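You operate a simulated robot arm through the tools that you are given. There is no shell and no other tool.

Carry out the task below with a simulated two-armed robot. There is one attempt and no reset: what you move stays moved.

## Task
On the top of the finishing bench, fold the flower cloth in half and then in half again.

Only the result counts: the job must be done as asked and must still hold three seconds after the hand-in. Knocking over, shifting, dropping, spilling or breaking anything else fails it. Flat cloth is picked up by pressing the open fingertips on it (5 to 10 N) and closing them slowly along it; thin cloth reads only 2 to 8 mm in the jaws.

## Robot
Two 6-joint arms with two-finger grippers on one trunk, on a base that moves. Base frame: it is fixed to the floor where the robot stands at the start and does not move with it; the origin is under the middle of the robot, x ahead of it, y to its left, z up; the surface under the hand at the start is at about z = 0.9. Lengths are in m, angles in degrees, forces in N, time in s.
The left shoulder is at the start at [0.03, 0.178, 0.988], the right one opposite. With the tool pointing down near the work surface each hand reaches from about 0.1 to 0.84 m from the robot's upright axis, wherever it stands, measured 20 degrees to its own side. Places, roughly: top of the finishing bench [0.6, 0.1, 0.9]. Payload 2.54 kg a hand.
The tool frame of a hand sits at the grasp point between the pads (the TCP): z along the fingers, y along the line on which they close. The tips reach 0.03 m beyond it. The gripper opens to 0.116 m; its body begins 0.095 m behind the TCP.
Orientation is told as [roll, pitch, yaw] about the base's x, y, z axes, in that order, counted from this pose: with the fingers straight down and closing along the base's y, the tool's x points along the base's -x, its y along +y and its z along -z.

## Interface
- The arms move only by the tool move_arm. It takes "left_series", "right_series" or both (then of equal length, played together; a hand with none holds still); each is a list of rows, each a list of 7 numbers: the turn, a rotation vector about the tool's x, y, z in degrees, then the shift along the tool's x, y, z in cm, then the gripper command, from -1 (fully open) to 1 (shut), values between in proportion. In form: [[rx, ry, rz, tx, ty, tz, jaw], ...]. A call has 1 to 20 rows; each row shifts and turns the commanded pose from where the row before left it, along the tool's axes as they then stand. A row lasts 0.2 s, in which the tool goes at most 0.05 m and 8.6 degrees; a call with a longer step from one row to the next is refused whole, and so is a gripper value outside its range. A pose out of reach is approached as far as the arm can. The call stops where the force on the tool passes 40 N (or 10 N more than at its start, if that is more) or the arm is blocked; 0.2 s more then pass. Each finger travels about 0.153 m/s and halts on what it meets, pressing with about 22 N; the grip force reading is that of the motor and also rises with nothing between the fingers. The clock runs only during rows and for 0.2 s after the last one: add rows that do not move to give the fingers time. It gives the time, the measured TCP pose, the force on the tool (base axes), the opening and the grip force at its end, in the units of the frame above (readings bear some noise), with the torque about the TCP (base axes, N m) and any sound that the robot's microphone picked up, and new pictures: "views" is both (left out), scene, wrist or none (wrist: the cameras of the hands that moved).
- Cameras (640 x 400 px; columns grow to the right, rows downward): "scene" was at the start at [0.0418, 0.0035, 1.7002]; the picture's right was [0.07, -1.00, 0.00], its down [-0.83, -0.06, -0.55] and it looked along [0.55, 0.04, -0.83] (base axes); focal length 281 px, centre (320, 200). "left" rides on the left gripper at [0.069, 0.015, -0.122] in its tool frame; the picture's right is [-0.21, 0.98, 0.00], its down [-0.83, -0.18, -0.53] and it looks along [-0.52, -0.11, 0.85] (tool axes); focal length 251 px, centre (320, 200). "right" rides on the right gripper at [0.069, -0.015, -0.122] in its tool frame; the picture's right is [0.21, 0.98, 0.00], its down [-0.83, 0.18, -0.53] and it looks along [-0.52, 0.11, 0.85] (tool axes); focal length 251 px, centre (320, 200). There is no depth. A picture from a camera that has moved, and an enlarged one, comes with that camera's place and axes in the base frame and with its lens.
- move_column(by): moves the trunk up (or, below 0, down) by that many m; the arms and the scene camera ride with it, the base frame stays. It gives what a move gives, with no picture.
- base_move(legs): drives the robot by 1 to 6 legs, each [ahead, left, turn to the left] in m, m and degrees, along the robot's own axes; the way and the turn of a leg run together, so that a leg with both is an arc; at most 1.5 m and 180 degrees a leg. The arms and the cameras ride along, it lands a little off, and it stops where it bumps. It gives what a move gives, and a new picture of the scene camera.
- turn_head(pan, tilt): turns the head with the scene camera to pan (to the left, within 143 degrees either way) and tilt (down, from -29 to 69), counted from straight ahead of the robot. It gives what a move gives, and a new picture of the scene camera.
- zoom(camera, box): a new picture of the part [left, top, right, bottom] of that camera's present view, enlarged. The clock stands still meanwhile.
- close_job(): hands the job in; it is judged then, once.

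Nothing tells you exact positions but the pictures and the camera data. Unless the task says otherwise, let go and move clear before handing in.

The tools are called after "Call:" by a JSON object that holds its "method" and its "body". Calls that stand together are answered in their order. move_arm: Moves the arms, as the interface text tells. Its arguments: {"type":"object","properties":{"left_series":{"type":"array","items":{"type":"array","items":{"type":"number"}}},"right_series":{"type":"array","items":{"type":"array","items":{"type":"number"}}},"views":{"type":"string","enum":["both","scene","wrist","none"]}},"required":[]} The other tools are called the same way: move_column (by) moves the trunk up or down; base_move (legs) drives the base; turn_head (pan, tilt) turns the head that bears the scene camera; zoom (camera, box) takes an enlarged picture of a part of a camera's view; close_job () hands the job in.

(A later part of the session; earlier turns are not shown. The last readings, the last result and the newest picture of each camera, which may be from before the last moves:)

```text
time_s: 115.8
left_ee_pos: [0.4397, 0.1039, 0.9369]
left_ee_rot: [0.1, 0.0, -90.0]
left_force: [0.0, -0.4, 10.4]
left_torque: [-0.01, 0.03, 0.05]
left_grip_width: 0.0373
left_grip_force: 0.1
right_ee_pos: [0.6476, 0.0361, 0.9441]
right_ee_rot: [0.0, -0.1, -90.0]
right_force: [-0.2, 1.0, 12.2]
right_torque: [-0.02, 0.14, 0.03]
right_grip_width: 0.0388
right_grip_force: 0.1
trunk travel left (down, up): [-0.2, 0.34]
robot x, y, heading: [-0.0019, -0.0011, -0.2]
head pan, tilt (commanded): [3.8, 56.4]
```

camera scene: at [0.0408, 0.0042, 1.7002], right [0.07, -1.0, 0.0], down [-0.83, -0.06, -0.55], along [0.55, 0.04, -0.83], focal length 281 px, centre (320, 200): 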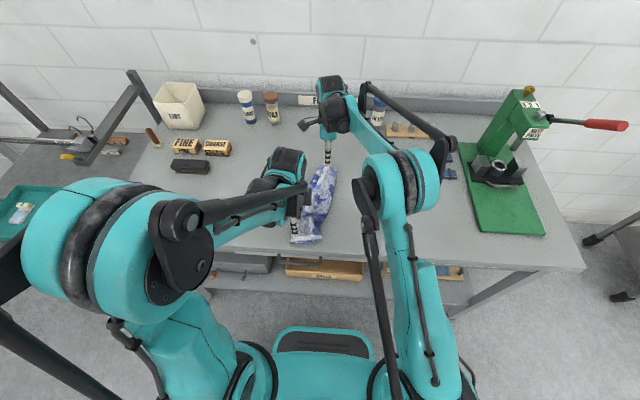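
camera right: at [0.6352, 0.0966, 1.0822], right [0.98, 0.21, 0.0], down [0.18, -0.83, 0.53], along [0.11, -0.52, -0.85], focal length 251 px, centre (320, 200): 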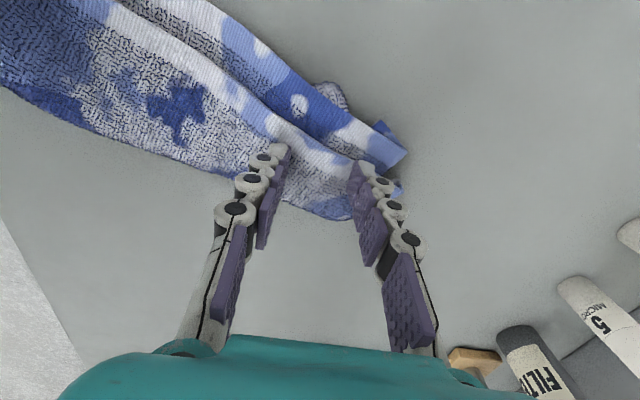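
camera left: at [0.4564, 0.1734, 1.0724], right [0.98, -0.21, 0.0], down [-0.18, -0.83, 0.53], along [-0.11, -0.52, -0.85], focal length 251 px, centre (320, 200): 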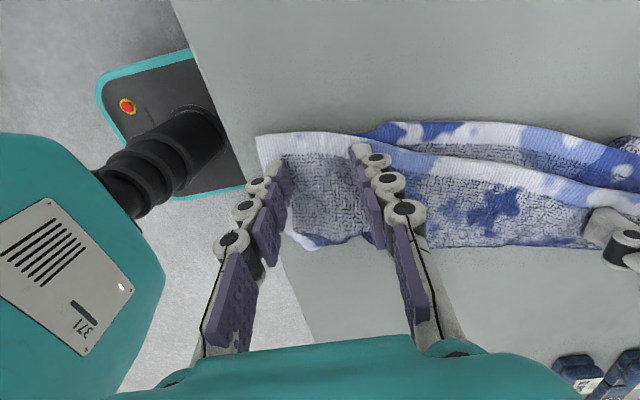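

Contact is at 10 N left and 12 N right, with the right on a thicker stack. I'm easing the right hand slightly and closing both slowly.

Call:
{"method": "move_arm", "body": {"left_series": [[0, 0, 0, 0, 0, 0, 0.35], [0, 0, 0, 0, 0, 0, 0.4], [0, 0, 0, 0, 0, 0, 0.45], [0, 0, 0, 0, 0, 0, 0.5], [0, 0, 0, 0, 0, 0, 0.55], [0, 0, 0, 0, 0, 0, 0.6], [0, 0, 0, 0, 0, 0, 0.65], [0, 0, 0, 0, 0, 0, 0.7], [0, 0, 0, 0, 0, 0, 0.75], [0, 0, 0, 0, 0, 0, 0.8], [0, 0, 0, 0, 0, 0, 0.85], [0, 0, 0, 0, 0, 0, 0.9], [0, 0, 0, 0, 0, 0, 0.95], [0, 0, 0, 0, 0, 0, 1.0], [0, 0, 0, 0, 0, 0, 1.0]], "right_series": [[0, 0, 0, 0, 0, -0.1, 0.35], [0, 0, 0, 0, 0, 0, 0.4], [0, 0, 0, 0, 0, 0, 0.45], [0, 0, 0, 0, 0, 0, 0.5], [0, 0, 0, 0, 0, 0, 0.55], [0, 0, 0, 0, 0, 0, 0.6], [0, 0, 0, 0, 0, 0, 0.65], [0, 0, 0, 0, 0, 0, 0.7], [0, 0, 0, 0, 0, 0, 0.75], [0, 0, 0, 0, 0, 0, 0.8], [0, 0, 0, 0, 0, 0, 0.85], [0, 0, 0, 0, 0, 0, 0.9], [0, 0, 0, 0, 0, 0, 0.95], [0, 0, 0, 0, 0, 0, 1.0], [0, 0, 0, 0, 0, 0, 1.0]], "views": "wrist"}}

Call:
{"method": "zoom", "body": {"camera": "right", "box": [200, 60, 440, 210]}}

Call:
{"method": "zoom", "body": {"camera": "left", "box": [220, 90, 460, 240]}}

```text
time_s: 119.0
left_ee_pos: [0.4397, 0.1042, 0.9373]
left_ee_rot: [0.0, 0.0, -89.9]
left_force: [9.9, -2.1, 8.1]
left_torque: [-0.08, -0.26, 0.01]
left_grip_width: 0.0094
left_grip_force: 21.8
right_ee_pos: [0.6472, 0.0356, 0.9454]
right_ee_rot: [0.1, -0.1, -90.0]
right_force: [-10.3, 2.8, 12.5]
right_torque: [0.08, 0.37, 0.06]
right_grip_width: 0.0136
right_grip_force: 21.9
trunk travel left (down, up): [-0.2, 0.34]
robot x, y, heading: [-0.0019, -0.0022, -0.0]
head pan, tilt (commanded): [3.8, 56.4]
camera right: at [0.6342, 0.1054, 1.0673], right [0.98, 0.22, 0.0], down [0.18, -0.83, 0.53], along [0.12, -0.52, -0.85], focal length 251 px, centre (320, 200)
camera left: at [0.4552, 0.1736, 1.0594], right [0.98, -0.21, 0.0], down [-0.18, -0.83, 0.53], along [-0.11, -0.52, -0.85], focal length 251 px, centre (320, 200)
```

right: 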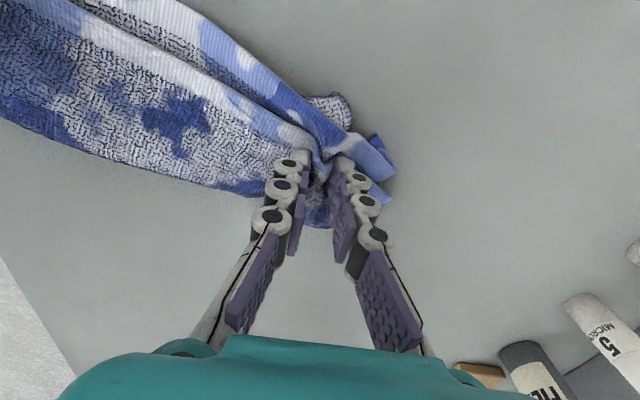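
left: 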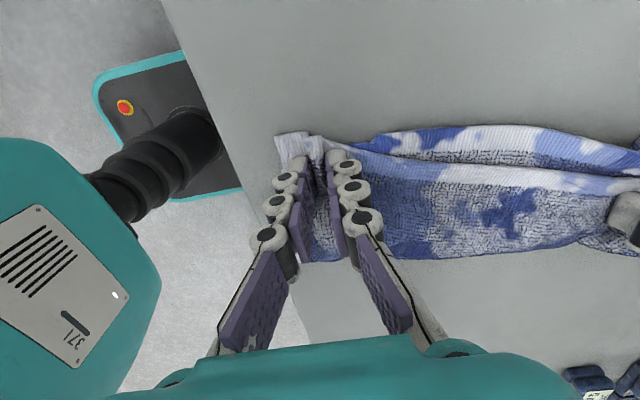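

```text
2.67 times, centred on (320, 135) of right
camera zoom: at [0.6342, 0.1054, 1.0673], right [0.98, 0.22, 0.0], down [0.18, -0.83, 0.53], along [0.12, -0.52, -0.85], focal length 670 px, centre (320, 373)
```

zoom: 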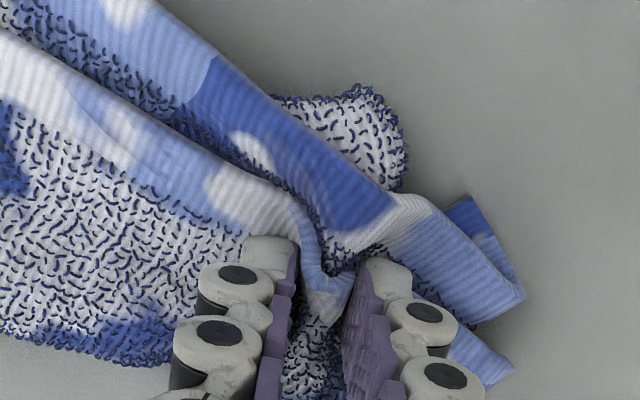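

```text
2.67 times, centred on (340, 165) of left
camera zoom: at [0.4552, 0.1736, 1.0594], right [0.98, -0.21, 0.0], down [-0.18, -0.83, 0.53], along [-0.11, -0.52, -0.85], focal length 670 px, centre (267, 293)
```

zoom: 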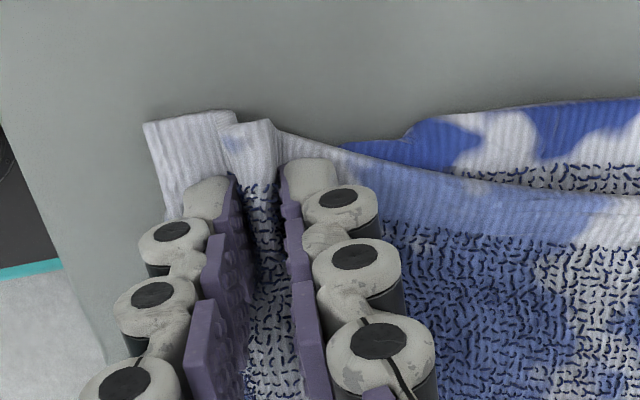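

Both hands hold several layers with tension along the strip. I'm lifting slightly while easing the hands closer to see what has been caught.

Call:
{"method": "move_arm", "body": {"left_series": [[0, 0, 0, 0, 0.4, -0.6, 1], [0, 0, 0, 0, 0.4, -1.0, 1], [0, 0, 0, 0, 0, -1.5, 1], [0, 0, 0, 0, 0, -1.5, 1], [0, 0, 0, 0, 0, 0, 1]], "right_series": [[0, 0, 0, 0, -0.6, -0.6, 1], [0, 0, 0, 0, -0.6, -1.0, 1], [0, 0, 0, 0, 0, -1.5, 1], [0, 0, 0, 0, 0, -1.5, 1], [0, 0, 0, 0, 0, 0, 1]], "views": "both"}}

Call:
{"method": "zoom", "body": {"camera": "right", "box": [160, 20, 440, 200]}}

```text
time_s: 120.2
left_ee_pos: [0.4507, 0.1056, 0.9823]
left_ee_rot: [0.0, -0.1, -90.0]
left_force: [-0.4, 0.3, 0.0]
left_torque: [0.01, 0.0, 0.01]
left_grip_width: 0.0081
left_grip_force: 21.9
right_ee_pos: [0.6379, 0.0359, 0.9902]
right_ee_rot: [0.0, -0.1, -90.0]
right_force: [0.4, 0.2, -0.3]
right_torque: [0.01, 0.01, -0.02]
right_grip_width: 0.0113
right_grip_force: 21.8
trunk travel left (down, up): [-0.2, 0.34]
robot x, y, heading: [-0.002, -0.0011, 0.1]
head pan, tilt (commanded): [3.8, 56.4]
camera scene: at [0.0425, 0.0035, 1.7001], right [0.07, -1.0, 0.0], down [-0.83, -0.06, -0.55], along [0.55, 0.04, -0.83], focal length 281 px, centre (320, 200)
camera right: at [0.6237, 0.1055, 1.1131], right [0.98, 0.21, 0.0], down [0.18, -0.83, 0.53], along [0.11, -0.52, -0.85], focal length 251 px, centre (320, 200)
camera left: at [0.4651, 0.1744, 1.1044], right [0.98, -0.21, 0.0], down [-0.18, -0.83, 0.53], along [-0.11, -0.52, -0.85], focal length 251 px, centre (320, 200)
```

scene: 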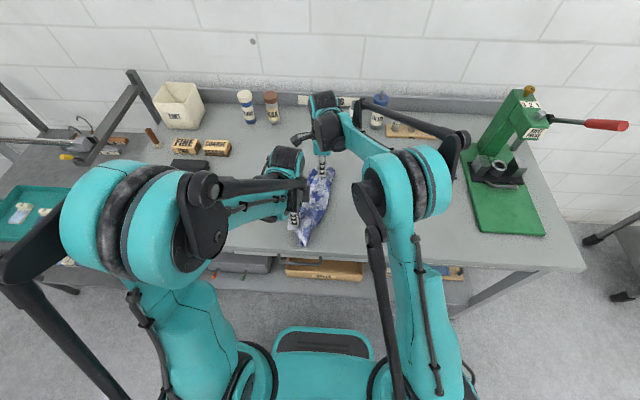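
right: 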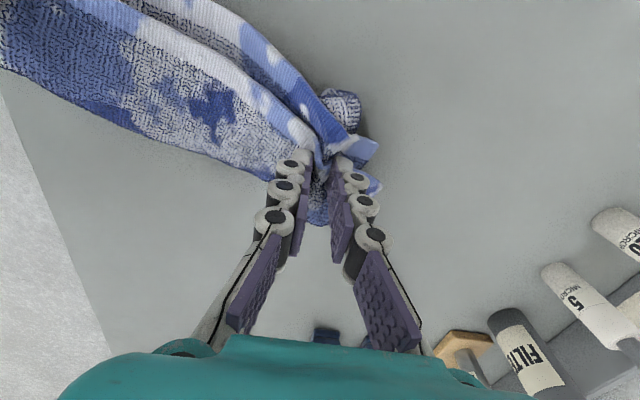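
left: 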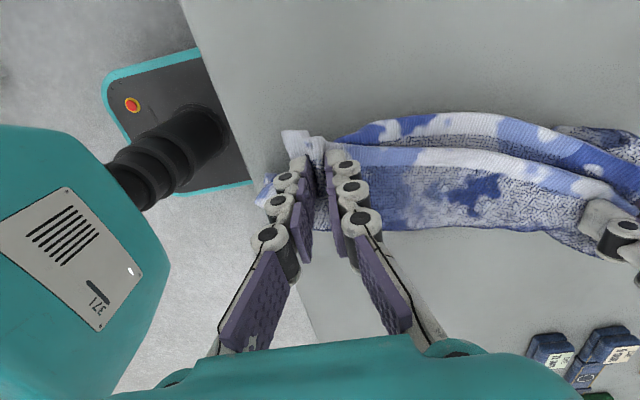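

```text
2.22 times, centred on (300, 110) of right
camera zoom: at [0.6237, 0.1055, 1.1131], right [0.98, 0.21, 0.0], down [0.18, -0.83, 0.53], along [0.11, -0.52, -0.85], focal length 559 px, centre (364, 400)
```

zoom: 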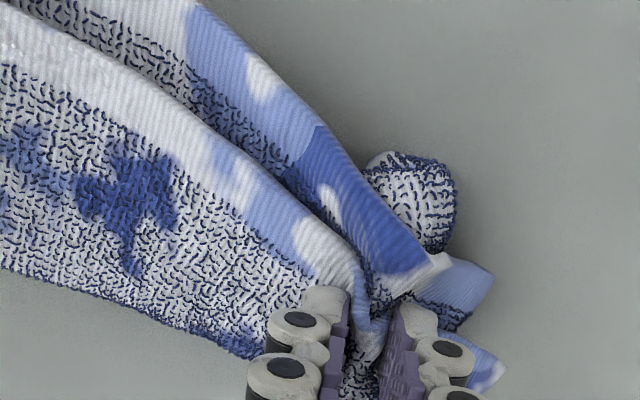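

The right grip has the whole bunched end. I'll raise both hands about 12 cm so the middle hangs and the crease side can drop and open by its own weight.

Call:
{"method": "move_arm", "body": {"left_series": [[0, 0, 0, 0.5, 0, -2.0, 1], [0, 0, 0, 0.5, 0, -2.0, 1], [0, 0, 0, 0.5, 0, -2.0, 1], [0, 0, 0, 0.5, 0, -2.0, 1], [0, 0, 0, 0.5, 0, -2.0, 1], [0, 0, 0, 0.5, 0, -2.0, 1], [0, 0, 0, 0, 0, 0, 1], [0, 0, 0, 0, 0, 0, 1], [0, 0, 0, 0, 0, 0, 1]], "right_series": [[0, 0, 0, 1.0, 0.3, -2.0, 1], [0, 0, 0, 1.0, 0.3, -2.0, 1], [0, 0, 0, 1.0, 0, -2.0, 1], [0, 0, 0, 1.0, 0, -2.0, 1], [0, 0, 0, 1.0, 0, -2.0, 1], [0, 0, 0, 1.0, 0, -2.0, 1], [0, 0, 0, 0, 0, 0, 1], [0, 0, 0, 0, 0, 0, 1], [0, 0, 0, 0, 0, 0, 1]], "views": "both"}}

Call:
{"method": "zoom", "body": {"camera": "scene", "box": [260, 110, 372, 250]}}

```text
time_s: 122.2
left_ee_pos: [0.4501, 0.1347, 1.1024]
left_ee_rot: [0.0, 0.0, -89.9]
left_force: [0.5, 0.2, -0.7]
left_torque: [0.0, 0.04, -0.02]
left_grip_width: 0.0082
left_grip_force: 21.7
right_ee_pos: [0.644, 0.096, 1.1106]
right_ee_rot: [0.0, 0.0, -90.0]
right_force: [-0.2, -0.5, -0.5]
right_torque: [0.01, -0.01, 0.02]
right_grip_width: 0.0113
right_grip_force: 22.1
trunk travel left (down, up): [-0.2, 0.34]
robot x, y, heading: [-0.0009, 0.0002, -0.0]
head pan, tilt (commanded): [3.8, 56.4]
camera scene: at [0.0422, 0.0034, 1.7002], right [0.07, -1.0, 0.0], down [-0.83, -0.06, -0.55], along [0.55, 0.04, -0.83], focal length 281 px, centre (320, 200)
camera right: at [0.6304, 0.1651, 1.2335], right [0.98, 0.21, 0.0], down [0.18, -0.83, 0.53], along [0.11, -0.52, -0.85], focal length 251 px, centre (320, 200)
camera left: at [0.4652, 0.2038, 1.2244], right [0.98, -0.21, 0.0], down [-0.18, -0.83, 0.53], along [-0.11, -0.52, -0.85], focal length 251 px, centre (320, 200)
```

scene: 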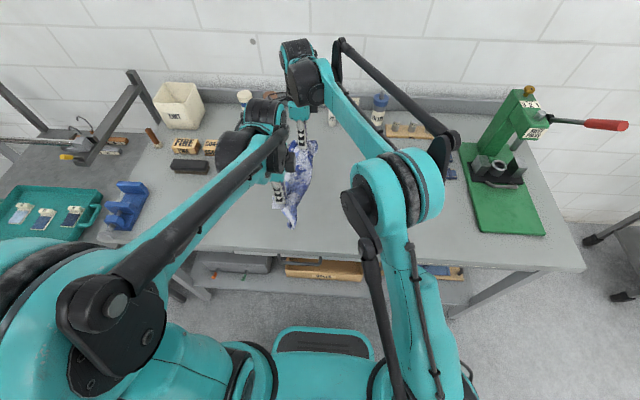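
right: 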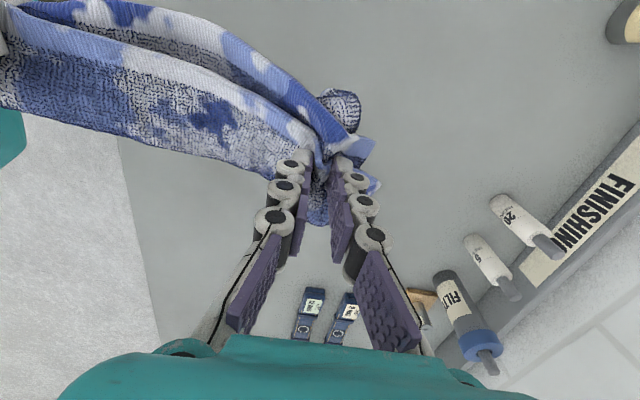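
left: 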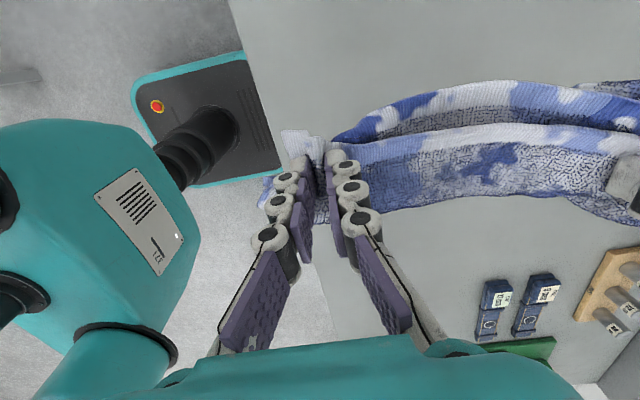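

```text
2.86 times, centred on (316, 180) of scene
camera zoom: at [0.0422, 0.0034, 1.7002], right [0.07, -1.0, 0.0], down [-0.83, -0.06, -0.55], along [0.55, 0.04, -0.83], focal length 802 px, centre (331, 257)
```

zoom: 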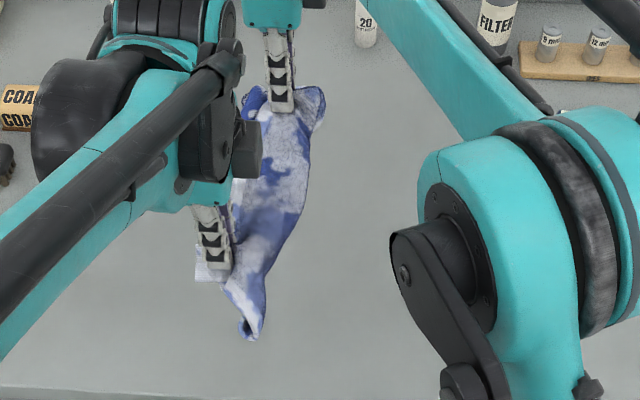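

In the air, the near part of the tucked flap has dropped open, while the far end is still bunched in the right grip. I'll lay the strip down to the left, which should leave the near part flat, then re-grip the far part.

Call:
{"method": "move_arm", "body": {"left_series": [[0, 0, 0, 0.6, 0, 1.5, 1], [0, 0, 0, 0.6, 0, 1.5, 1], [0, 0, 0, 0.9, 0, 1.5, 1], [0, 0, 0, 1.0, 0, 1.5, 1], [0, 0, 0, 1.0, 0, 1.5, 1], [0, 0, 0, 1.2, 0, 1.5, 1], [0, 0, 0, 1.2, 0, 1.5, 1], [0, 0, 0, 1.2, 0, 1.5, 1], [0, 0, 0, 1.2, 0, 1.5, 1], [0, 0, 0, 1.2, 0, 1.5, 1], [0, 0, 0, 0, 0, 0.5, 1], [0, 0, 0, 0, 0, 0, 1]], "right_series": [[0, 0, 0, 0.6, 0, 1.5, 1], [0, 0, 0, 0.6, 0, 1.5, 1], [0, 0, 0, 0.9, 0, 1.5, 1], [0, 0, 0, 1.0, 0, 1.5, 1], [0, 0, 0, 1.0, 0, 1.5, 1], [0, 0, 0, 1.2, 0, 1.5, 1], [0, 0, 0, 1.2, 0, 1.5, 1], [0, 0, 0, 1.2, 0, 1.5, 1], [0, 0, 0, 1.2, 0, 1.5, 1], [0, 0, 0, 1.2, 0, 1.5, 1], [0, 0, 0, 0, 0, 0.3, 1], [0, 0, 0, 0, 0, 0, 1]], "views": "both"}}

Call:
{"method": "zoom", "body": {"camera": "scene", "box": [250, 130, 362, 260]}}

```text
time_s: 124.8
left_ee_pos: [0.4499, 0.2357, 0.9485]
left_ee_rot: [0.0, 0.0, -90.0]
left_force: [0.7, -0.1, 1.4]
left_torque: [-0.03, 0.05, 0.0]
left_grip_width: 0.0081
left_grip_force: 21.7
right_ee_pos: [0.644, 0.1972, 0.956]
right_ee_rot: [0.0, 0.0, -89.9]
right_force: [-0.7, 0.4, 0.9]
right_torque: [-0.04, -0.04, 0.02]
right_grip_width: 0.0112
right_grip_force: 21.7
trunk travel left (down, up): [-0.2, 0.34]
robot x, y, heading: [0.0013, 0.0015, -0.1]
head pan, tilt (commanded): [3.8, 56.4]
camera scene: at [0.042, 0.0039, 1.7002], right [0.07, -1.0, 0.0], down [-0.83, -0.06, -0.55], along [0.55, 0.04, -0.83], focal length 281 px, centre (320, 200)
camera right: at [0.63, 0.2667, 1.0788], right [0.98, 0.22, 0.0], down [0.18, -0.83, 0.53], along [0.11, -0.52, -0.85], focal length 251 px, centre (320, 200)
camera left: at [0.4644, 0.3052, 1.0691], right [0.98, -0.21, 0.0], down [-0.18, -0.83, 0.53], along [-0.11, -0.52, -0.85], focal length 251 px, centre (320, 200)
```

scene: 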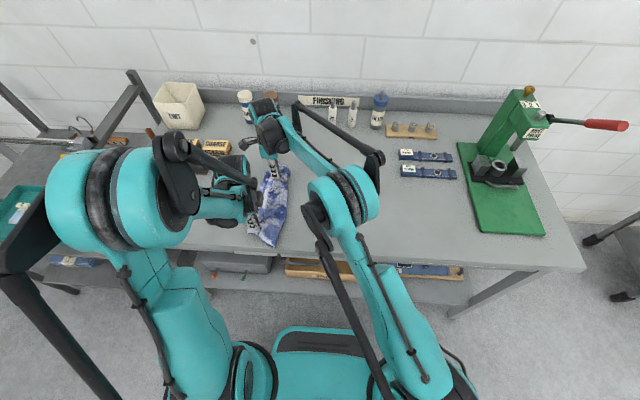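
right: 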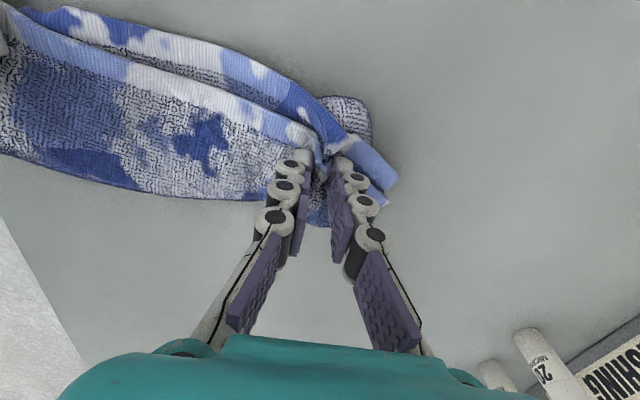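
left: 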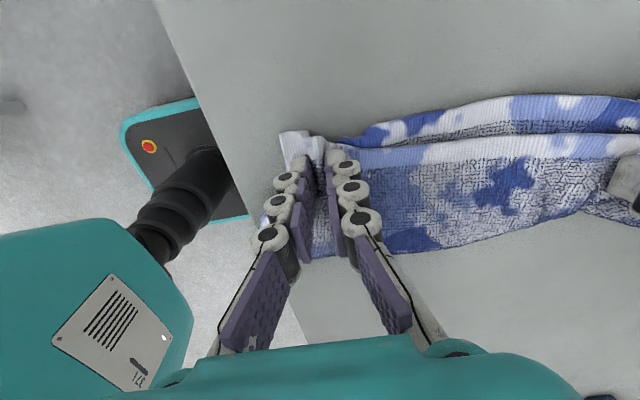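

```text
3.08 times, centred on (306, 195) of scene
camera zoom: at [0.042, 0.0039, 1.7002], right [0.07, -1.0, 0.0], down [-0.83, -0.06, -0.55], along [0.55, 0.04, -0.83], focal length 864 px, centre (363, 215)
```

zoom: 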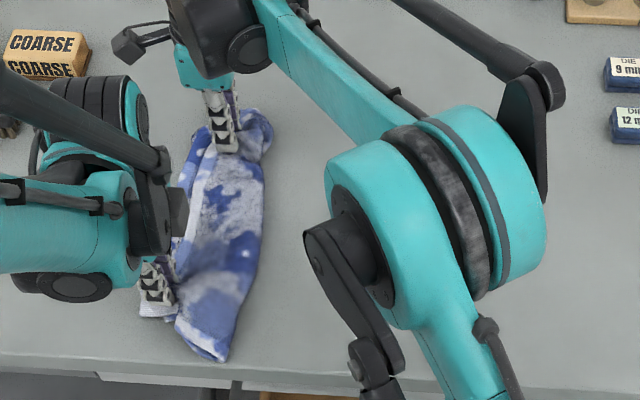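

The near part has widened. I'm releasing the right hand gently to see the far end.

Call:
{"method": "move_arm", "body": {"right_series": [[0, 0, 0, 0, 0, 0.5, 1], [0, 0, 0, 0, 0, 0, 0.9], [0, 0, 0, 0, 0, 0, 0.8], [0, 0, 0, 0, 0, 0, 0.7], [0, 0, 0, 0, 0, 0, 0.6], [0, 0, 0, 0, 0, 0, 0.5], [0, 0, 0, 0, 0, 0, 0.4], [0, 0, 0, 0, 0, 0, 0.3], [0, 0, 0, 0, 0, 0, 0.2], [0, 0, 0, 0, 0, -1, 0.2], [0, 0, 0, 0, 0, -2, 0.2], [0, 0, 0, 0, 0, -4, 0.2], [0, 0, 0, 0, 0, -4, 0.2], [0, 0, 0, -1, 0, -3, 0.2], [0, 0, 0, -4, 0, 0, 0.2], [0, 0, 0, -4.5, 0, 0, 0.2], [0, 0, 0, -4.5, 0, 0, 0.2], [0, 0, 0, -4.5, 0, 0, 0.2], [0, 0, 0, -4.5, 0, 0, 0.2], [0, 0, 0, 0, 0, 0, 0.2]], "views": "both"}}

Call:
{"method": "zoom", "body": {"camera": "scene", "box": [240, 140, 340, 260]}}

```text
time_s: 129.0
left_ee_pos: [0.4495, 0.2365, 0.9471]
left_ee_rot: [0.0, 0.0, -90.0]
left_force: [0.4, 1.3, 0.5]
left_torque: [-0.01, 0.01, 0.0]
left_grip_width: 0.0082
left_grip_force: 21.6
right_ee_pos: [0.6434, -0.0314, 1.092]
right_ee_rot: [0.1, 0.0, -89.9]
right_force: [0.8, 0.9, 0.0]
right_torque: [0.0, 0.0, -0.02]
right_grip_width: 0.0464
right_grip_force: 0.1
trunk travel left (down, up): [-0.2, 0.34]
robot x, y, heading: [0.0003, 0.0024, -0.0]
head pan, tilt (commanded): [3.8, 56.4]
camera scene: at [0.042, 0.0047, 1.7002], right [0.07, -1.0, 0.0], down [-0.83, -0.06, -0.55], along [0.55, 0.04, -0.83], focal length 281 px, centre (320, 200)
camera right: at [0.6292, 0.037, 1.2144], right [0.98, 0.22, 0.0], down [0.18, -0.83, 0.53], along [0.11, -0.52, -0.85], focal length 251 px, centre (320, 200)
```

scene: 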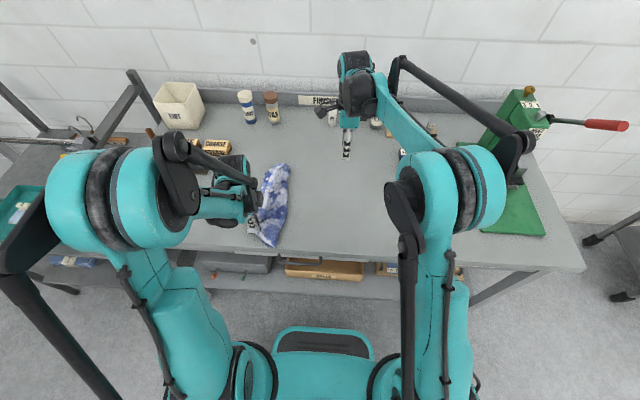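
right: 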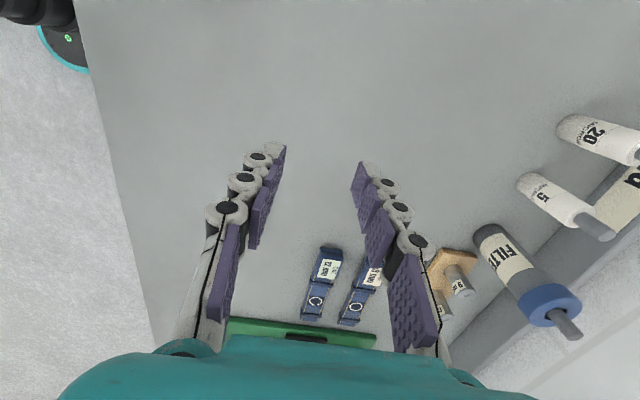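

```text
3.33 times, centred on (290, 200) of scene
camera zoom: at [0.042, 0.0047, 1.7002], right [0.07, -1.0, 0.0], down [-0.83, -0.06, -0.55], along [0.55, 0.04, -0.83], focal length 936 px, centre (420, 200)
```

zoom: 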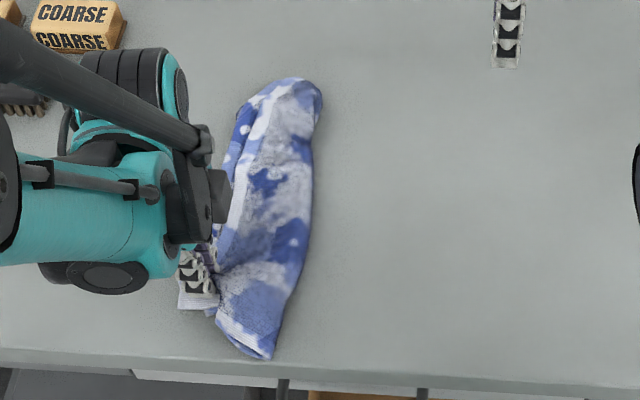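

The strip's near tip is close to the front edge of the bench. I'm sliding it forward 3 cm with the left hand, then releasing to get a clear view.

Call:
{"method": "move_arm", "body": {"left_series": [[0, 0, 0, 0, 1.0, -0.3, 1], [0, 0, 0, 0, 1.0, 0, 1], [0, 0, 0, 0, 1.0, 0, 1], [0, 0, 0, 0, 0, 0.6, 1], [0, 0, 0, 0, 0, 0.2, 1], [0, 0, 0, 0, 0, 0, 0.9], [0, 0, 0, 0, 0, 0, 0.8], [0, 0, 0, 0, 0, 0, 0.7], [0, 0, 0, 0, 0, 0, 0.6], [0, 0, 0, 0, 0, 0, 0.5], [0, 0, 0, 0, 0, 0, 0.4], [0, 0, 0, 0, 0, 0, 0.3], [0, 0, 0, 0, 0, -1, 0.3], [0, 0, 0, 0, 0, -2, 0.3], [0, 0, 0, 0, 0, -4, 0.3], [0, 0, 0, 0, 0, -4, 0.3], [0, 0, 0, 2, -1, -3, 0.3], [0, 0, 0, 4, -1, 0, 0.3], [0, 0, 0, 4, 0, 0, 0.3], [0, 0, 0, 3, 0, 0, 0.3]], "views": "both"}}

Call:
{"method": "zoom", "body": {"camera": "scene", "box": [240, 150, 330, 250]}}

```text
time_s: 133.2
left_ee_pos: [0.4597, 0.3667, 1.0822]
left_ee_rot: [0.0, -0.1, -89.9]
left_force: [0.7, 0.1, 0.3]
left_torque: [-0.06, 0.0, -0.02]
left_grip_width: 0.0406
left_grip_force: 0.0
right_ee_pos: [0.6423, -0.0327, 1.092]
right_ee_rot: [-0.1, 0.0, -90.1]
right_force: [0.5, -0.4, 0.4]
right_torque: [-0.02, -0.01, 0.01]
right_grip_width: 0.0465
right_grip_force: 0.1
trunk travel left (down, up): [-0.2, 0.34]
robot x, y, heading: [-0.0004, -0.0006, 0.3]
head pan, tilt (commanded): [3.8, 56.4]
camera scene: at [0.0421, 0.0044, 1.7001], right [0.07, -1.0, 0.0], down [-0.83, -0.06, -0.55], along [0.55, 0.04, -0.83], focal length 281 px, centre (320, 200)
camera left: at [0.4745, 0.4359, 1.2045], right [0.98, -0.21, 0.0], down [-0.18, -0.83, 0.53], along [-0.11, -0.52, -0.85], focal length 251 px, centre (320, 200)
```

scene: 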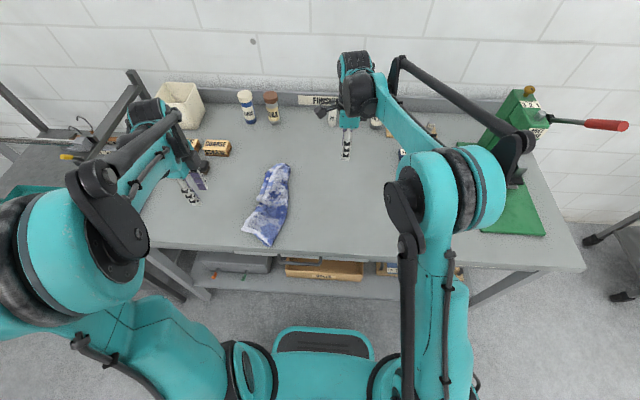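
left: 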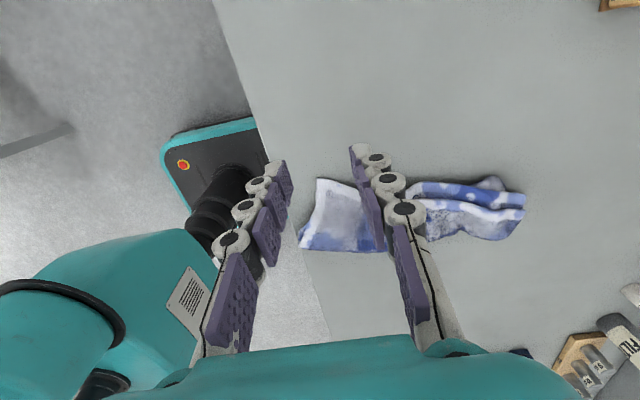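

```text
4.00 times, centred on (285, 200) of scene
camera zoom: at [0.0421, 0.0044, 1.7001], right [0.07, -1.0, 0.0], down [-0.83, -0.06, -0.55], along [0.55, 0.04, -0.83], focal length 1123 px, centre (460, 200)
```

zoom: 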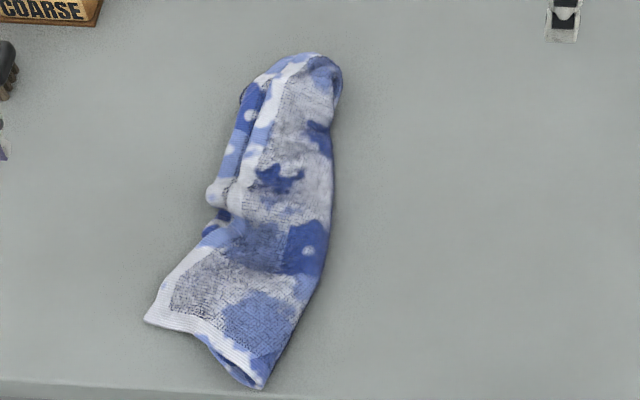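

The near half is now spread flat; only the far half is still folded lengthwise. I'll take hold of the two near-end corners with both hands side by side and hang the strip so it straightens, starting by turning both hands parallel to that end and moving the right hand over its right corner.

Call:
{"method": "move_arm", "body": {"left_series": [[0, 0, -8, 0, 0, 0, 0.3], [0, 0, -8, 0, 0, 0, 0.3], [0, 0, -8, 0, 0, 0, 0.3], [0, 0, -8, 0, 0, 0, 0.3], [0, 0, -8, 0, 0, 0, 0.3], [0, 0, -8, 0, 0, 0, 0.3], [0, 0, -8, 0, 0, 0, 0.3], [0, 0, -8, 0, 0, 0, 0.3], [0, 0, 0, 0, 0, 0, 0.3], [0, 0, 0, 0, 0, 0, 0.3], [0, 0, 0, 0, 0, 0, 0.3], [0, 0, 0, 0, 0, 0, 0.3], [0, 0, 0, 0, 0, 0, 0.3], [0, 0, 0, 0, 0, 0, 0.3], [0, 0, 0, 0, 0, 0, 0.3], [0, 0, 0, 0, 0, 0, 0.3], [0, 0, 0, 0, 0, 0, 0.3], [0, 0, 0, 0, 0, 0, 0.3], [0, 0, 0, 0, 0, 0, 0.3]], "right_series": [[0, 0, -8, 0, 0, 0, 0.3], [0, 0, -8, 0, 0, 0, 0.3], [0, 0, -8, 0, 0, 0, 0.3], [0, 0, -8, 0, 0, 0, 0.3], [0, 0, -8, 0, 0, 0, 0.3], [0, 0, -8, 0, 0, 0, 0.3], [0, 0, -8, 0, 0, 0, 0.3], [0, 0, -8, 0, 0, 0, 0.3], [0, 0, 0, 3.83, 1.22, 0, 0.45], [0, 0, 0, 3.83, 1.22, 0, 0.45], [0, 0, 0, 3.83, 1.22, 0, 0.45], [0, 0, 0, 3.83, 1.22, 0, 0.45], [0, 0, 0, 3.83, 1.22, 0, 0.45], [0, 0, 0, 3.83, 1.22, 0, 0.45], [0, 0, 0, 3.83, 1.22, 0, 0.45], [0, 0, 0, 3.83, 1.22, 0, 0.45], [0, 0, 0, 0, 0, 3.5, 0.45], [0, 0, 0, 0, 0, 3.5, 0.45], [0, 0, 0, 0, 0, 0, 0.45]], "views": "both"}}

Call:
{"method": "zoom", "body": {"camera": "scene", "box": [240, 150, 330, 250]}}

```text
time_s: 137.2
left_ee_pos: [0.4582, 0.3661, 1.0833]
left_ee_rot: [0.0, 0.0, -25.9]
left_force: [0.3, -0.9, -0.7]
left_torque: [0.0, 0.03, 0.02]
left_grip_width: 0.0407
left_grip_force: 0.1
right_ee_pos: [0.4094, 0.1902, 1.0215]
right_ee_rot: [0.0, -0.1, -25.9]
right_force: [0.8, 0.0, -1.3]
right_torque: [-0.01, -0.01, 0.03]
right_grip_width: 0.0319
right_grip_force: 0.1
trunk travel left (down, up): [-0.2, 0.34]
robot x, y, heading: [-0.0002, 0.0014, -0.2]
head pan, tilt (commanded): [3.8, 56.4]
camera scene: at [0.0418, 0.0031, 1.7002], right [0.07, -1.0, 0.0], down [-0.83, -0.06, -0.55], along [0.55, 0.04, -0.83], focal length 281 px, centre (320, 200)
camera right: at [0.3427, 0.2062, 1.1435], right [0.23, 0.97, 0.0], down [0.82, -0.2, 0.53], along [0.52, -0.13, -0.85], focal length 251 px, centre (320, 200)
camera left: at [0.4035, 0.4093, 1.2049], right [0.62, 0.78, 0.0], down [0.66, -0.52, 0.53], along [0.42, -0.33, -0.85], focal length 251 px, centre (320, 200)
```

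scene: 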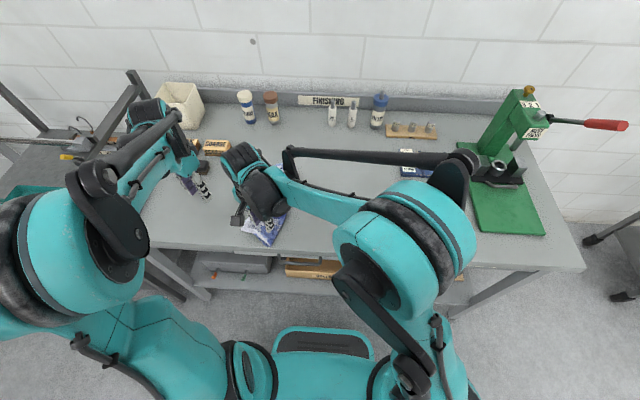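
right: 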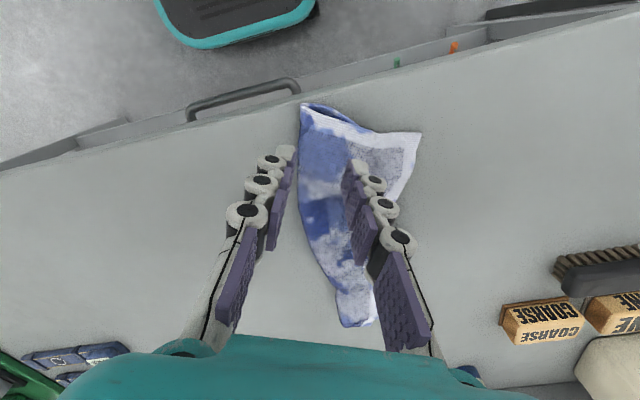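
left: 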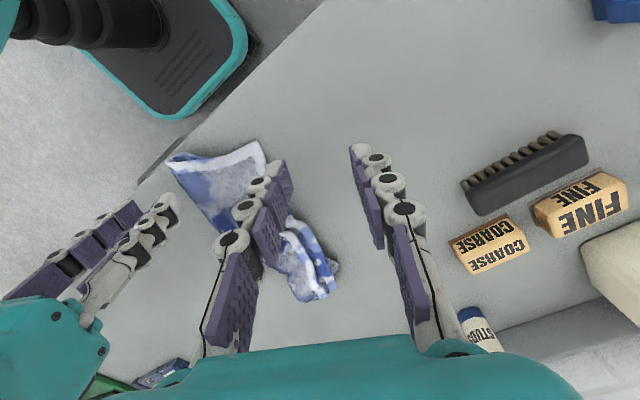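

```text
4.00 times, centred on (285, 200) of scene
camera zoom: at [0.0418, 0.0031, 1.7002], right [0.07, -1.0, 0.0], down [-0.83, -0.06, -0.55], along [0.55, 0.04, -0.83], focal length 1123 px, centre (460, 200)
```

zoom: 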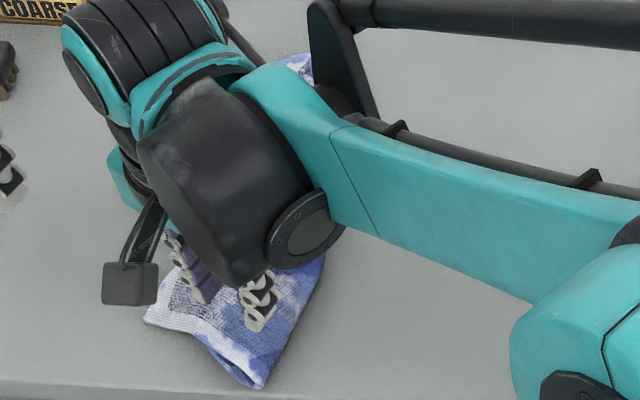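

The right hand is over the crease corner (about (0.387, 0.179)), just inside the bench edge. I'm shifting 8 mm inward along the end and lowering.

Call:
{"method": "move_arm", "body": {"right_series": [[0, 0, 0, 0, 0.8, 2.5, 0.45], [0, 0, 0, 0, 0, 2.5, 0.45], [0, 0, 0, 0, 0, 2.0, 0.45], [0, 0, 0, 0, 0, 0.8, 0.45], [0, 0, 0, 0, 0, 0.4, 0.45], [0, 0, 0, 0, 0, 0.2, 0.45], [0, 0, 0, 0, 0, 0, 0.45]], "views": "wrist"}}

```text
time_s: 138.8
left_ee_pos: [0.4596, 0.3655, 1.0834]
left_ee_rot: [0.0, 0.0, -25.9]
left_force: [-0.4, 0.0, 0.0]
left_torque: [-0.01, 0.04, 0.0]
left_grip_width: 0.0408
left_grip_force: 0.1
right_ee_pos: [0.4136, 0.197, 0.938]
right_ee_rot: [0.0, 0.0, -26.0]
right_force: [1.1, 0.2, 5.6]
right_torque: [0.04, -0.04, 0.02]
right_grip_width: 0.032
right_grip_force: 0.2
trunk travel left (down, up): [-0.2, 0.34]
robot x, y, heading: [-0.0022, -0.0022, 0.1]
head pan, tilt (commanded): [3.8, 56.4]
camera right: at [0.3465, 0.2132, 1.0609], right [0.23, 0.97, 0.0], down [0.82, -0.2, 0.53], along [0.52, -0.13, -0.85], focal length 251 px, centre (320, 200)
```

right: 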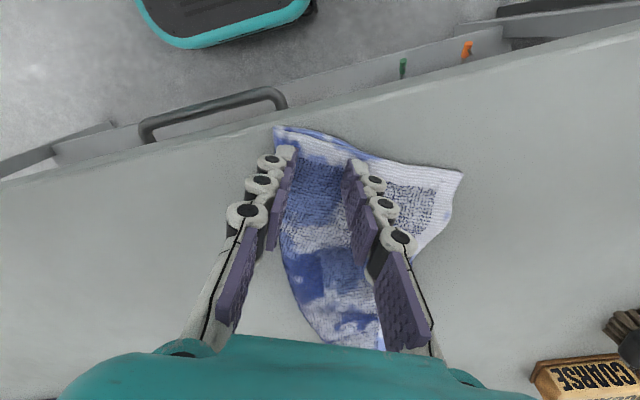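

Contact is at 5.6 N on the corner. Pressing 1 mm more and closing slowly.

Call:
{"method": "move_arm", "body": {"right_series": [[0, 0, 0, 0, 0, 0.1, 0.45], [0, 0, 0, 0, 0, 0.05, 0.45], [0, 0, 0, 0, 0, 0, 0.5], [0, 0, 0, 0, 0, 0, 0.55], [0, 0, 0, 0, 0, 0, 0.6], [0, 0, 0, 0, 0, 0, 0.65], [0, 0, 0, 0, 0, 0, 0.7], [0, 0, 0, 0, 0, 0, 0.75], [0, 0, 0, 0, 0, 0, 0.8], [0, 0, 0, 0, 0, 0, 0.85], [0, 0, 0, 0, 0, 0, 0.9], [0, 0, 0, 0, 0, 0, 0.95], [0, 0, 0, 0, 0, 0, 1.0], [0, 0, 0, 0, 0, 0, 1.0]], "views": "wrist"}}

Call:
{"method": "zoom", "body": {"camera": "right", "box": [220, 90, 480, 252]}}

```text
time_s: 141.8
left_ee_pos: [0.458, 0.3647, 1.0829]
left_ee_rot: [0.0, 0.1, -25.9]
left_force: [0.5, 0.1, 0.3]
left_torque: [0.0, -0.01, 0.0]
left_grip_width: 0.0404
left_grip_force: 0.1
right_ee_pos: [0.4143, 0.1977, 0.9381]
right_ee_rot: [0.0, 0.0, -26.1]
right_force: [-0.5, -0.2, 2.1]
right_torque: [0.01, -0.04, 0.0]
right_grip_width: 0.006
right_grip_force: 22.2
trunk travel left (down, up): [-0.2, 0.34]
robot x, y, heading: [-0.0035, 0.0016, -0.0]
head pan, tilt (commanded): [3.8, 56.4]
camera right: at [0.3465, 0.2134, 1.0594], right [0.23, 0.97, 0.0], down [0.82, -0.2, 0.53], along [0.52, -0.13, -0.85], focal length 251 px, centre (320, 200)
```

right: 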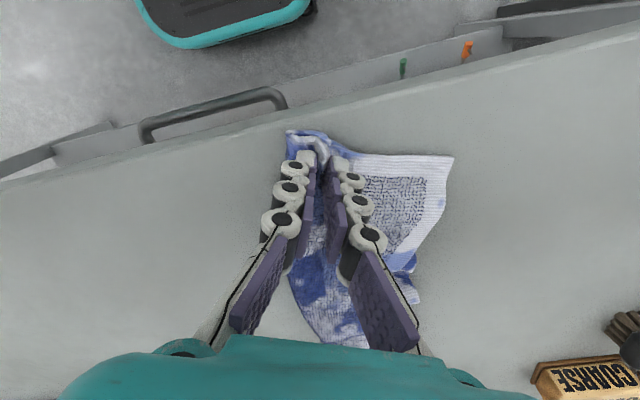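

```text
2.46 times, centred on (350, 171) of right
camera zoom: at [0.3465, 0.2134, 1.0594], right [0.23, 0.97, 0.0], down [0.82, -0.2, 0.53], along [0.52, -0.13, -0.85], focal length 619 px, centre (246, 271)
```

zoom: 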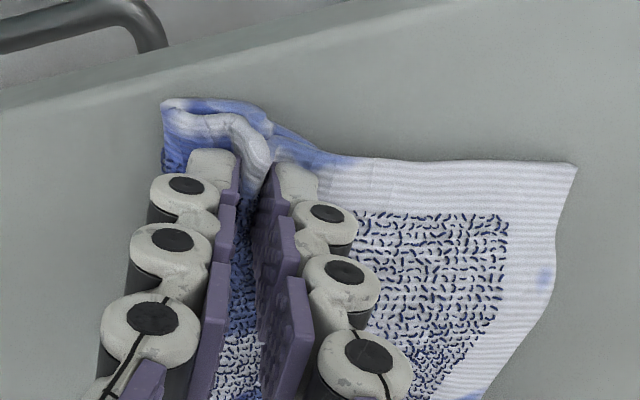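

The right hand has both layers at the crease corner (6 mm). I'm tilting it outward to make room, then turning the left hand so its slim side faces the right hand and bringing it over the near-left corner (about (0.429, 0.281)).

Call:
{"method": "move_arm", "body": {"left_series": [[0, 0, 8.3, 0, 0, 0, 0.41], [0, 0, 8.3, 0, 0, 0, 0.41], [0, 0, 8.3, 0, 0, 0, 0.41], [0, 0, 8.3, 0, 0, 0, 0.41], [0, 0, 8.3, 0, 0, 0, 0.41], [0, 0, 8.3, 0, 0, 0, 0.41], [0, 0, 8.3, 0, 0, 0, 0.41], [0, 0, 8.3, 0, 0, 0, 0.41], [0, 0, 8.3, 0, 0, 0, 0.41], [0, 0, 8.3, 0, 0, 0, 0.41], [0, 0, 8.0, 0, 0, 0, 0.41], [0, 0, 0, -2.3, 0.85, 0, 0.41], [0, 0, 0, -2.3, 0.85, 0, 0.41], [0, 0, 0, -2.3, 0.85, 0, 0.41], [0, 0, 0, -2.3, 0.85, 0, 0.41], [0, 0, 0, 0, 0, 3.0, 0.41], [0, 0, 0, 0, 0, 3.0, 0.41], [0, 0, 0, 0, 0, 0, 0.41]], "right_series": [[0, 0, 0, 0, 0, -0.5, 1], [-8, 0, 0, 0, 0, 0, 1], [-8, 0, 0, 0, 0, 0, 1], [-8, 0, 0, 0, 0, 0, 1], [0, 0, 0, 0, 0, 0, 1], [0, 0, 0, 0, 0, 0, 1], [0, 0, 0, 0, 0, 0, 1], [0, 0, 0, 0, 0, 0, 1], [0, 0, 0, 0, 0, 0, 1], [0, 0, 0, 0, 0, 0, 1], [0, 0, 0, 0, 0, 0, 1], [0, 0, 0, 0, 0, 0, 1], [0, 0, 0, 0, 0, 0, 1], [0, 0, 0, 0, 0, 0, 1], [0, 0, 0, 0, 0, 0, 1], [0, 0, 0, 0, 0, 0, 1], [0, 0, 0, 0, 0, 0, 1], [0, 0, 0, 0, 0, 0, 1]], "views": "both"}}

Call:
{"method": "zoom", "body": {"camera": "left", "box": [200, 60, 440, 220]}}

```text
time_s: 145.6
left_ee_pos: [0.4474, 0.2683, 1.0229]
left_ee_rot: [-0.1, 0.0, -117.0]
left_force: [-0.1, -0.5, -0.4]
left_torque: [0.01, -0.02, 0.01]
left_grip_width: 0.034
left_grip_force: 0.0
right_ee_pos: [0.4139, 0.1984, 0.9433]
right_ee_rot: [24.0, 0.0, -26.0]
right_force: [-0.3, -0.8, -0.2]
right_torque: [-0.04, 0.01, 0.01]
right_grip_width: 0.0055
right_grip_force: 21.4
trunk travel left (down, up): [-0.2, 0.34]
robot x, y, heading: [-0.0035, -0.0023, -0.3]
head pan, tilt (commanded): [3.8, 56.4]
camera scene: at [0.0415, 0.0036, 1.7002], right [0.07, -1.0, 0.0], down [-0.83, -0.06, -0.55], along [0.55, 0.04, -0.83], focal length 281 px, centre (320, 200)
camera right: at [0.3253, 0.1701, 1.0478], right [0.2, 0.9, 0.4], down [0.72, -0.41, 0.56], along [0.67, 0.17, -0.73], focal length 251 px, centre (320, 200)
camera left: at [0.4923, 0.3237, 1.1451], right [0.77, -0.63, 0.0], down [-0.54, -0.65, 0.53], along [-0.34, -0.41, -0.85], focal length 251 px, centre (320, 200)
```

scene: 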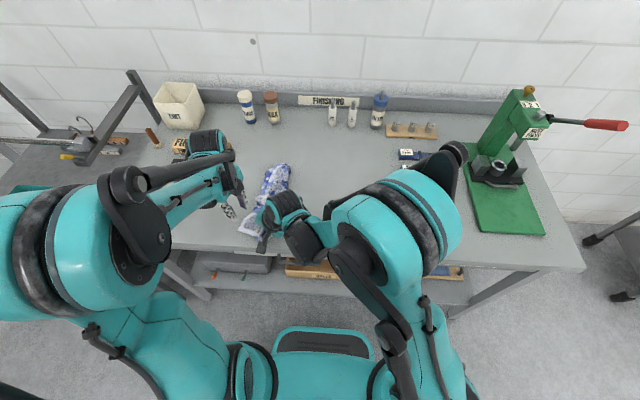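
right: 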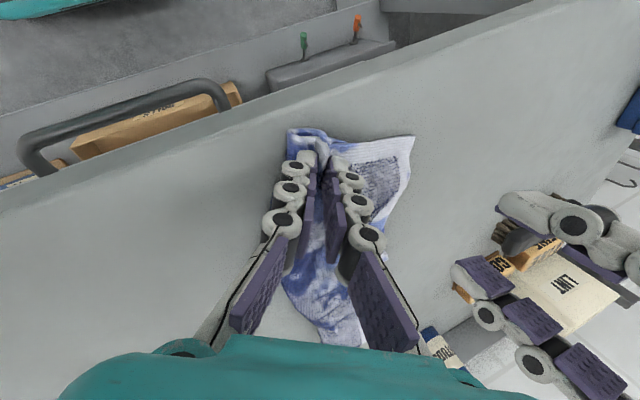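
left: 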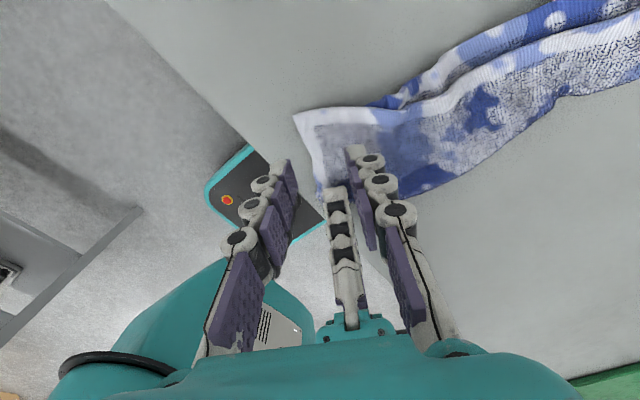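

```text
2.50 times, centred on (320, 140) of left
camera zoom: at [0.4923, 0.3237, 1.1451], right [0.77, -0.63, 0.0], down [-0.54, -0.65, 0.53], along [-0.34, -0.41, -0.85], focal length 629 px, centre (320, 350)
```

zoom: 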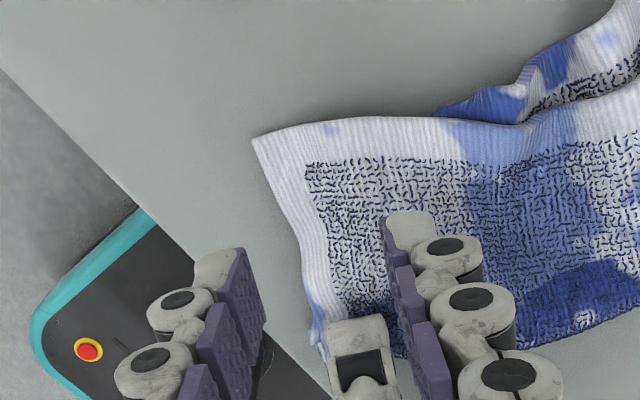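

The corner is clearly visible and the two grippers clear each other. Shifting slightly onto the cloth and lowering the left hand.

Call:
{"method": "move_arm", "body": {"left_series": [[0, 0, 0, 0.4, 0.6, 2.0, 0.41], [0, 0, 0, 0, 0, 2.0, 0.41], [0, 0, 0, 0, 0, 2.0, 0.41], [0, 0, 0, 0, 0, 1.5, 0.41], [0, 0, 0, 0, 0, 0.5, 0.41], [0, 0, 0, 0, 0, 0.2, 0.41], [0, 0, 0, 0, 0, 0.1, 0.41], [0, 0, 0, 0, 0, 0, 0.41]], "views": "wrist"}}

```text
time_s: 147.4
left_ee_pos: [0.4556, 0.2697, 0.9396]
left_ee_rot: [0.1, 0.0, -116.9]
left_force: [0.4, -0.6, 0.4]
left_torque: [-0.02, -0.02, 0.01]
left_grip_width: 0.0343
left_grip_force: 0.1
right_ee_pos: [0.412, 0.1974, 0.9427]
right_ee_rot: [23.9, 0.0, -26.0]
right_force: [1.6, -0.3, 1.3]
right_torque: [-0.03, 0.03, -0.01]
right_grip_width: 0.0054
right_grip_force: 21.7
trunk travel left (down, up): [-0.2, 0.34]
robot x, y, heading: [-0.0031, 0.0024, -0.1]
head pan, tilt (commanded): [3.8, 56.4]
camera left: at [0.4996, 0.324, 1.0619], right [0.77, -0.63, 0.0], down [-0.54, -0.65, 0.53], along [-0.34, -0.41, -0.85], focal length 251 px, centre (320, 200)
```

left: 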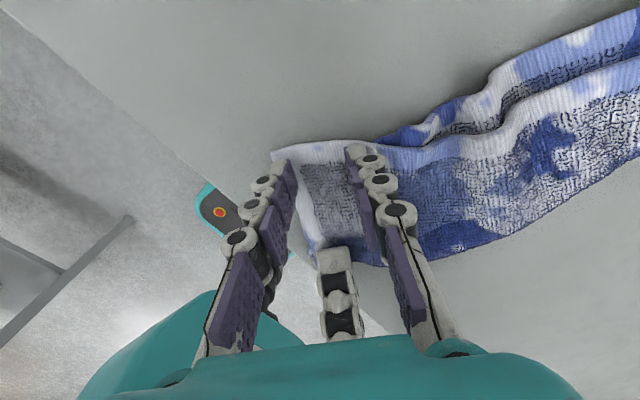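

Good placement about 1 cm inside both edges. Pressing down in small steps.

Call:
{"method": "move_arm", "body": {"left_series": [[0, 0, 0, 0, 0, 0.2, 0.41], [0, 0, 0, 0, 0, 0.1, 0.41], [0, 0, 0, 0, 0, 0.1, 0.41], [0, 0, 0, 0, 0, 0, 0.41]], "views": "none"}}

```text
time_s: 148.4
left_ee_pos: [0.4544, 0.2689, 0.9356]
left_ee_rot: [0.0, 0.0, -117.0]
left_force: [0.6, 0.1, 12.4]
left_torque: [-0.2, -0.2, 0.0]
left_grip_width: 0.0312
left_grip_force: 0.1
right_ee_pos: [0.4125, 0.1974, 0.9421]
right_ee_rot: [24.1, 0.0, -25.9]
right_force: [0.0, -0.4, -0.4]
right_torque: [-0.05, 0.05, -0.02]
right_grip_width: 0.0056
right_grip_force: 21.9
trunk travel left (down, up): [-0.2, 0.34]
robot x, y, heading: [-0.0017, -0.0013, -0.1]
head pan, tilt (commanded): [3.8, 56.4]
```

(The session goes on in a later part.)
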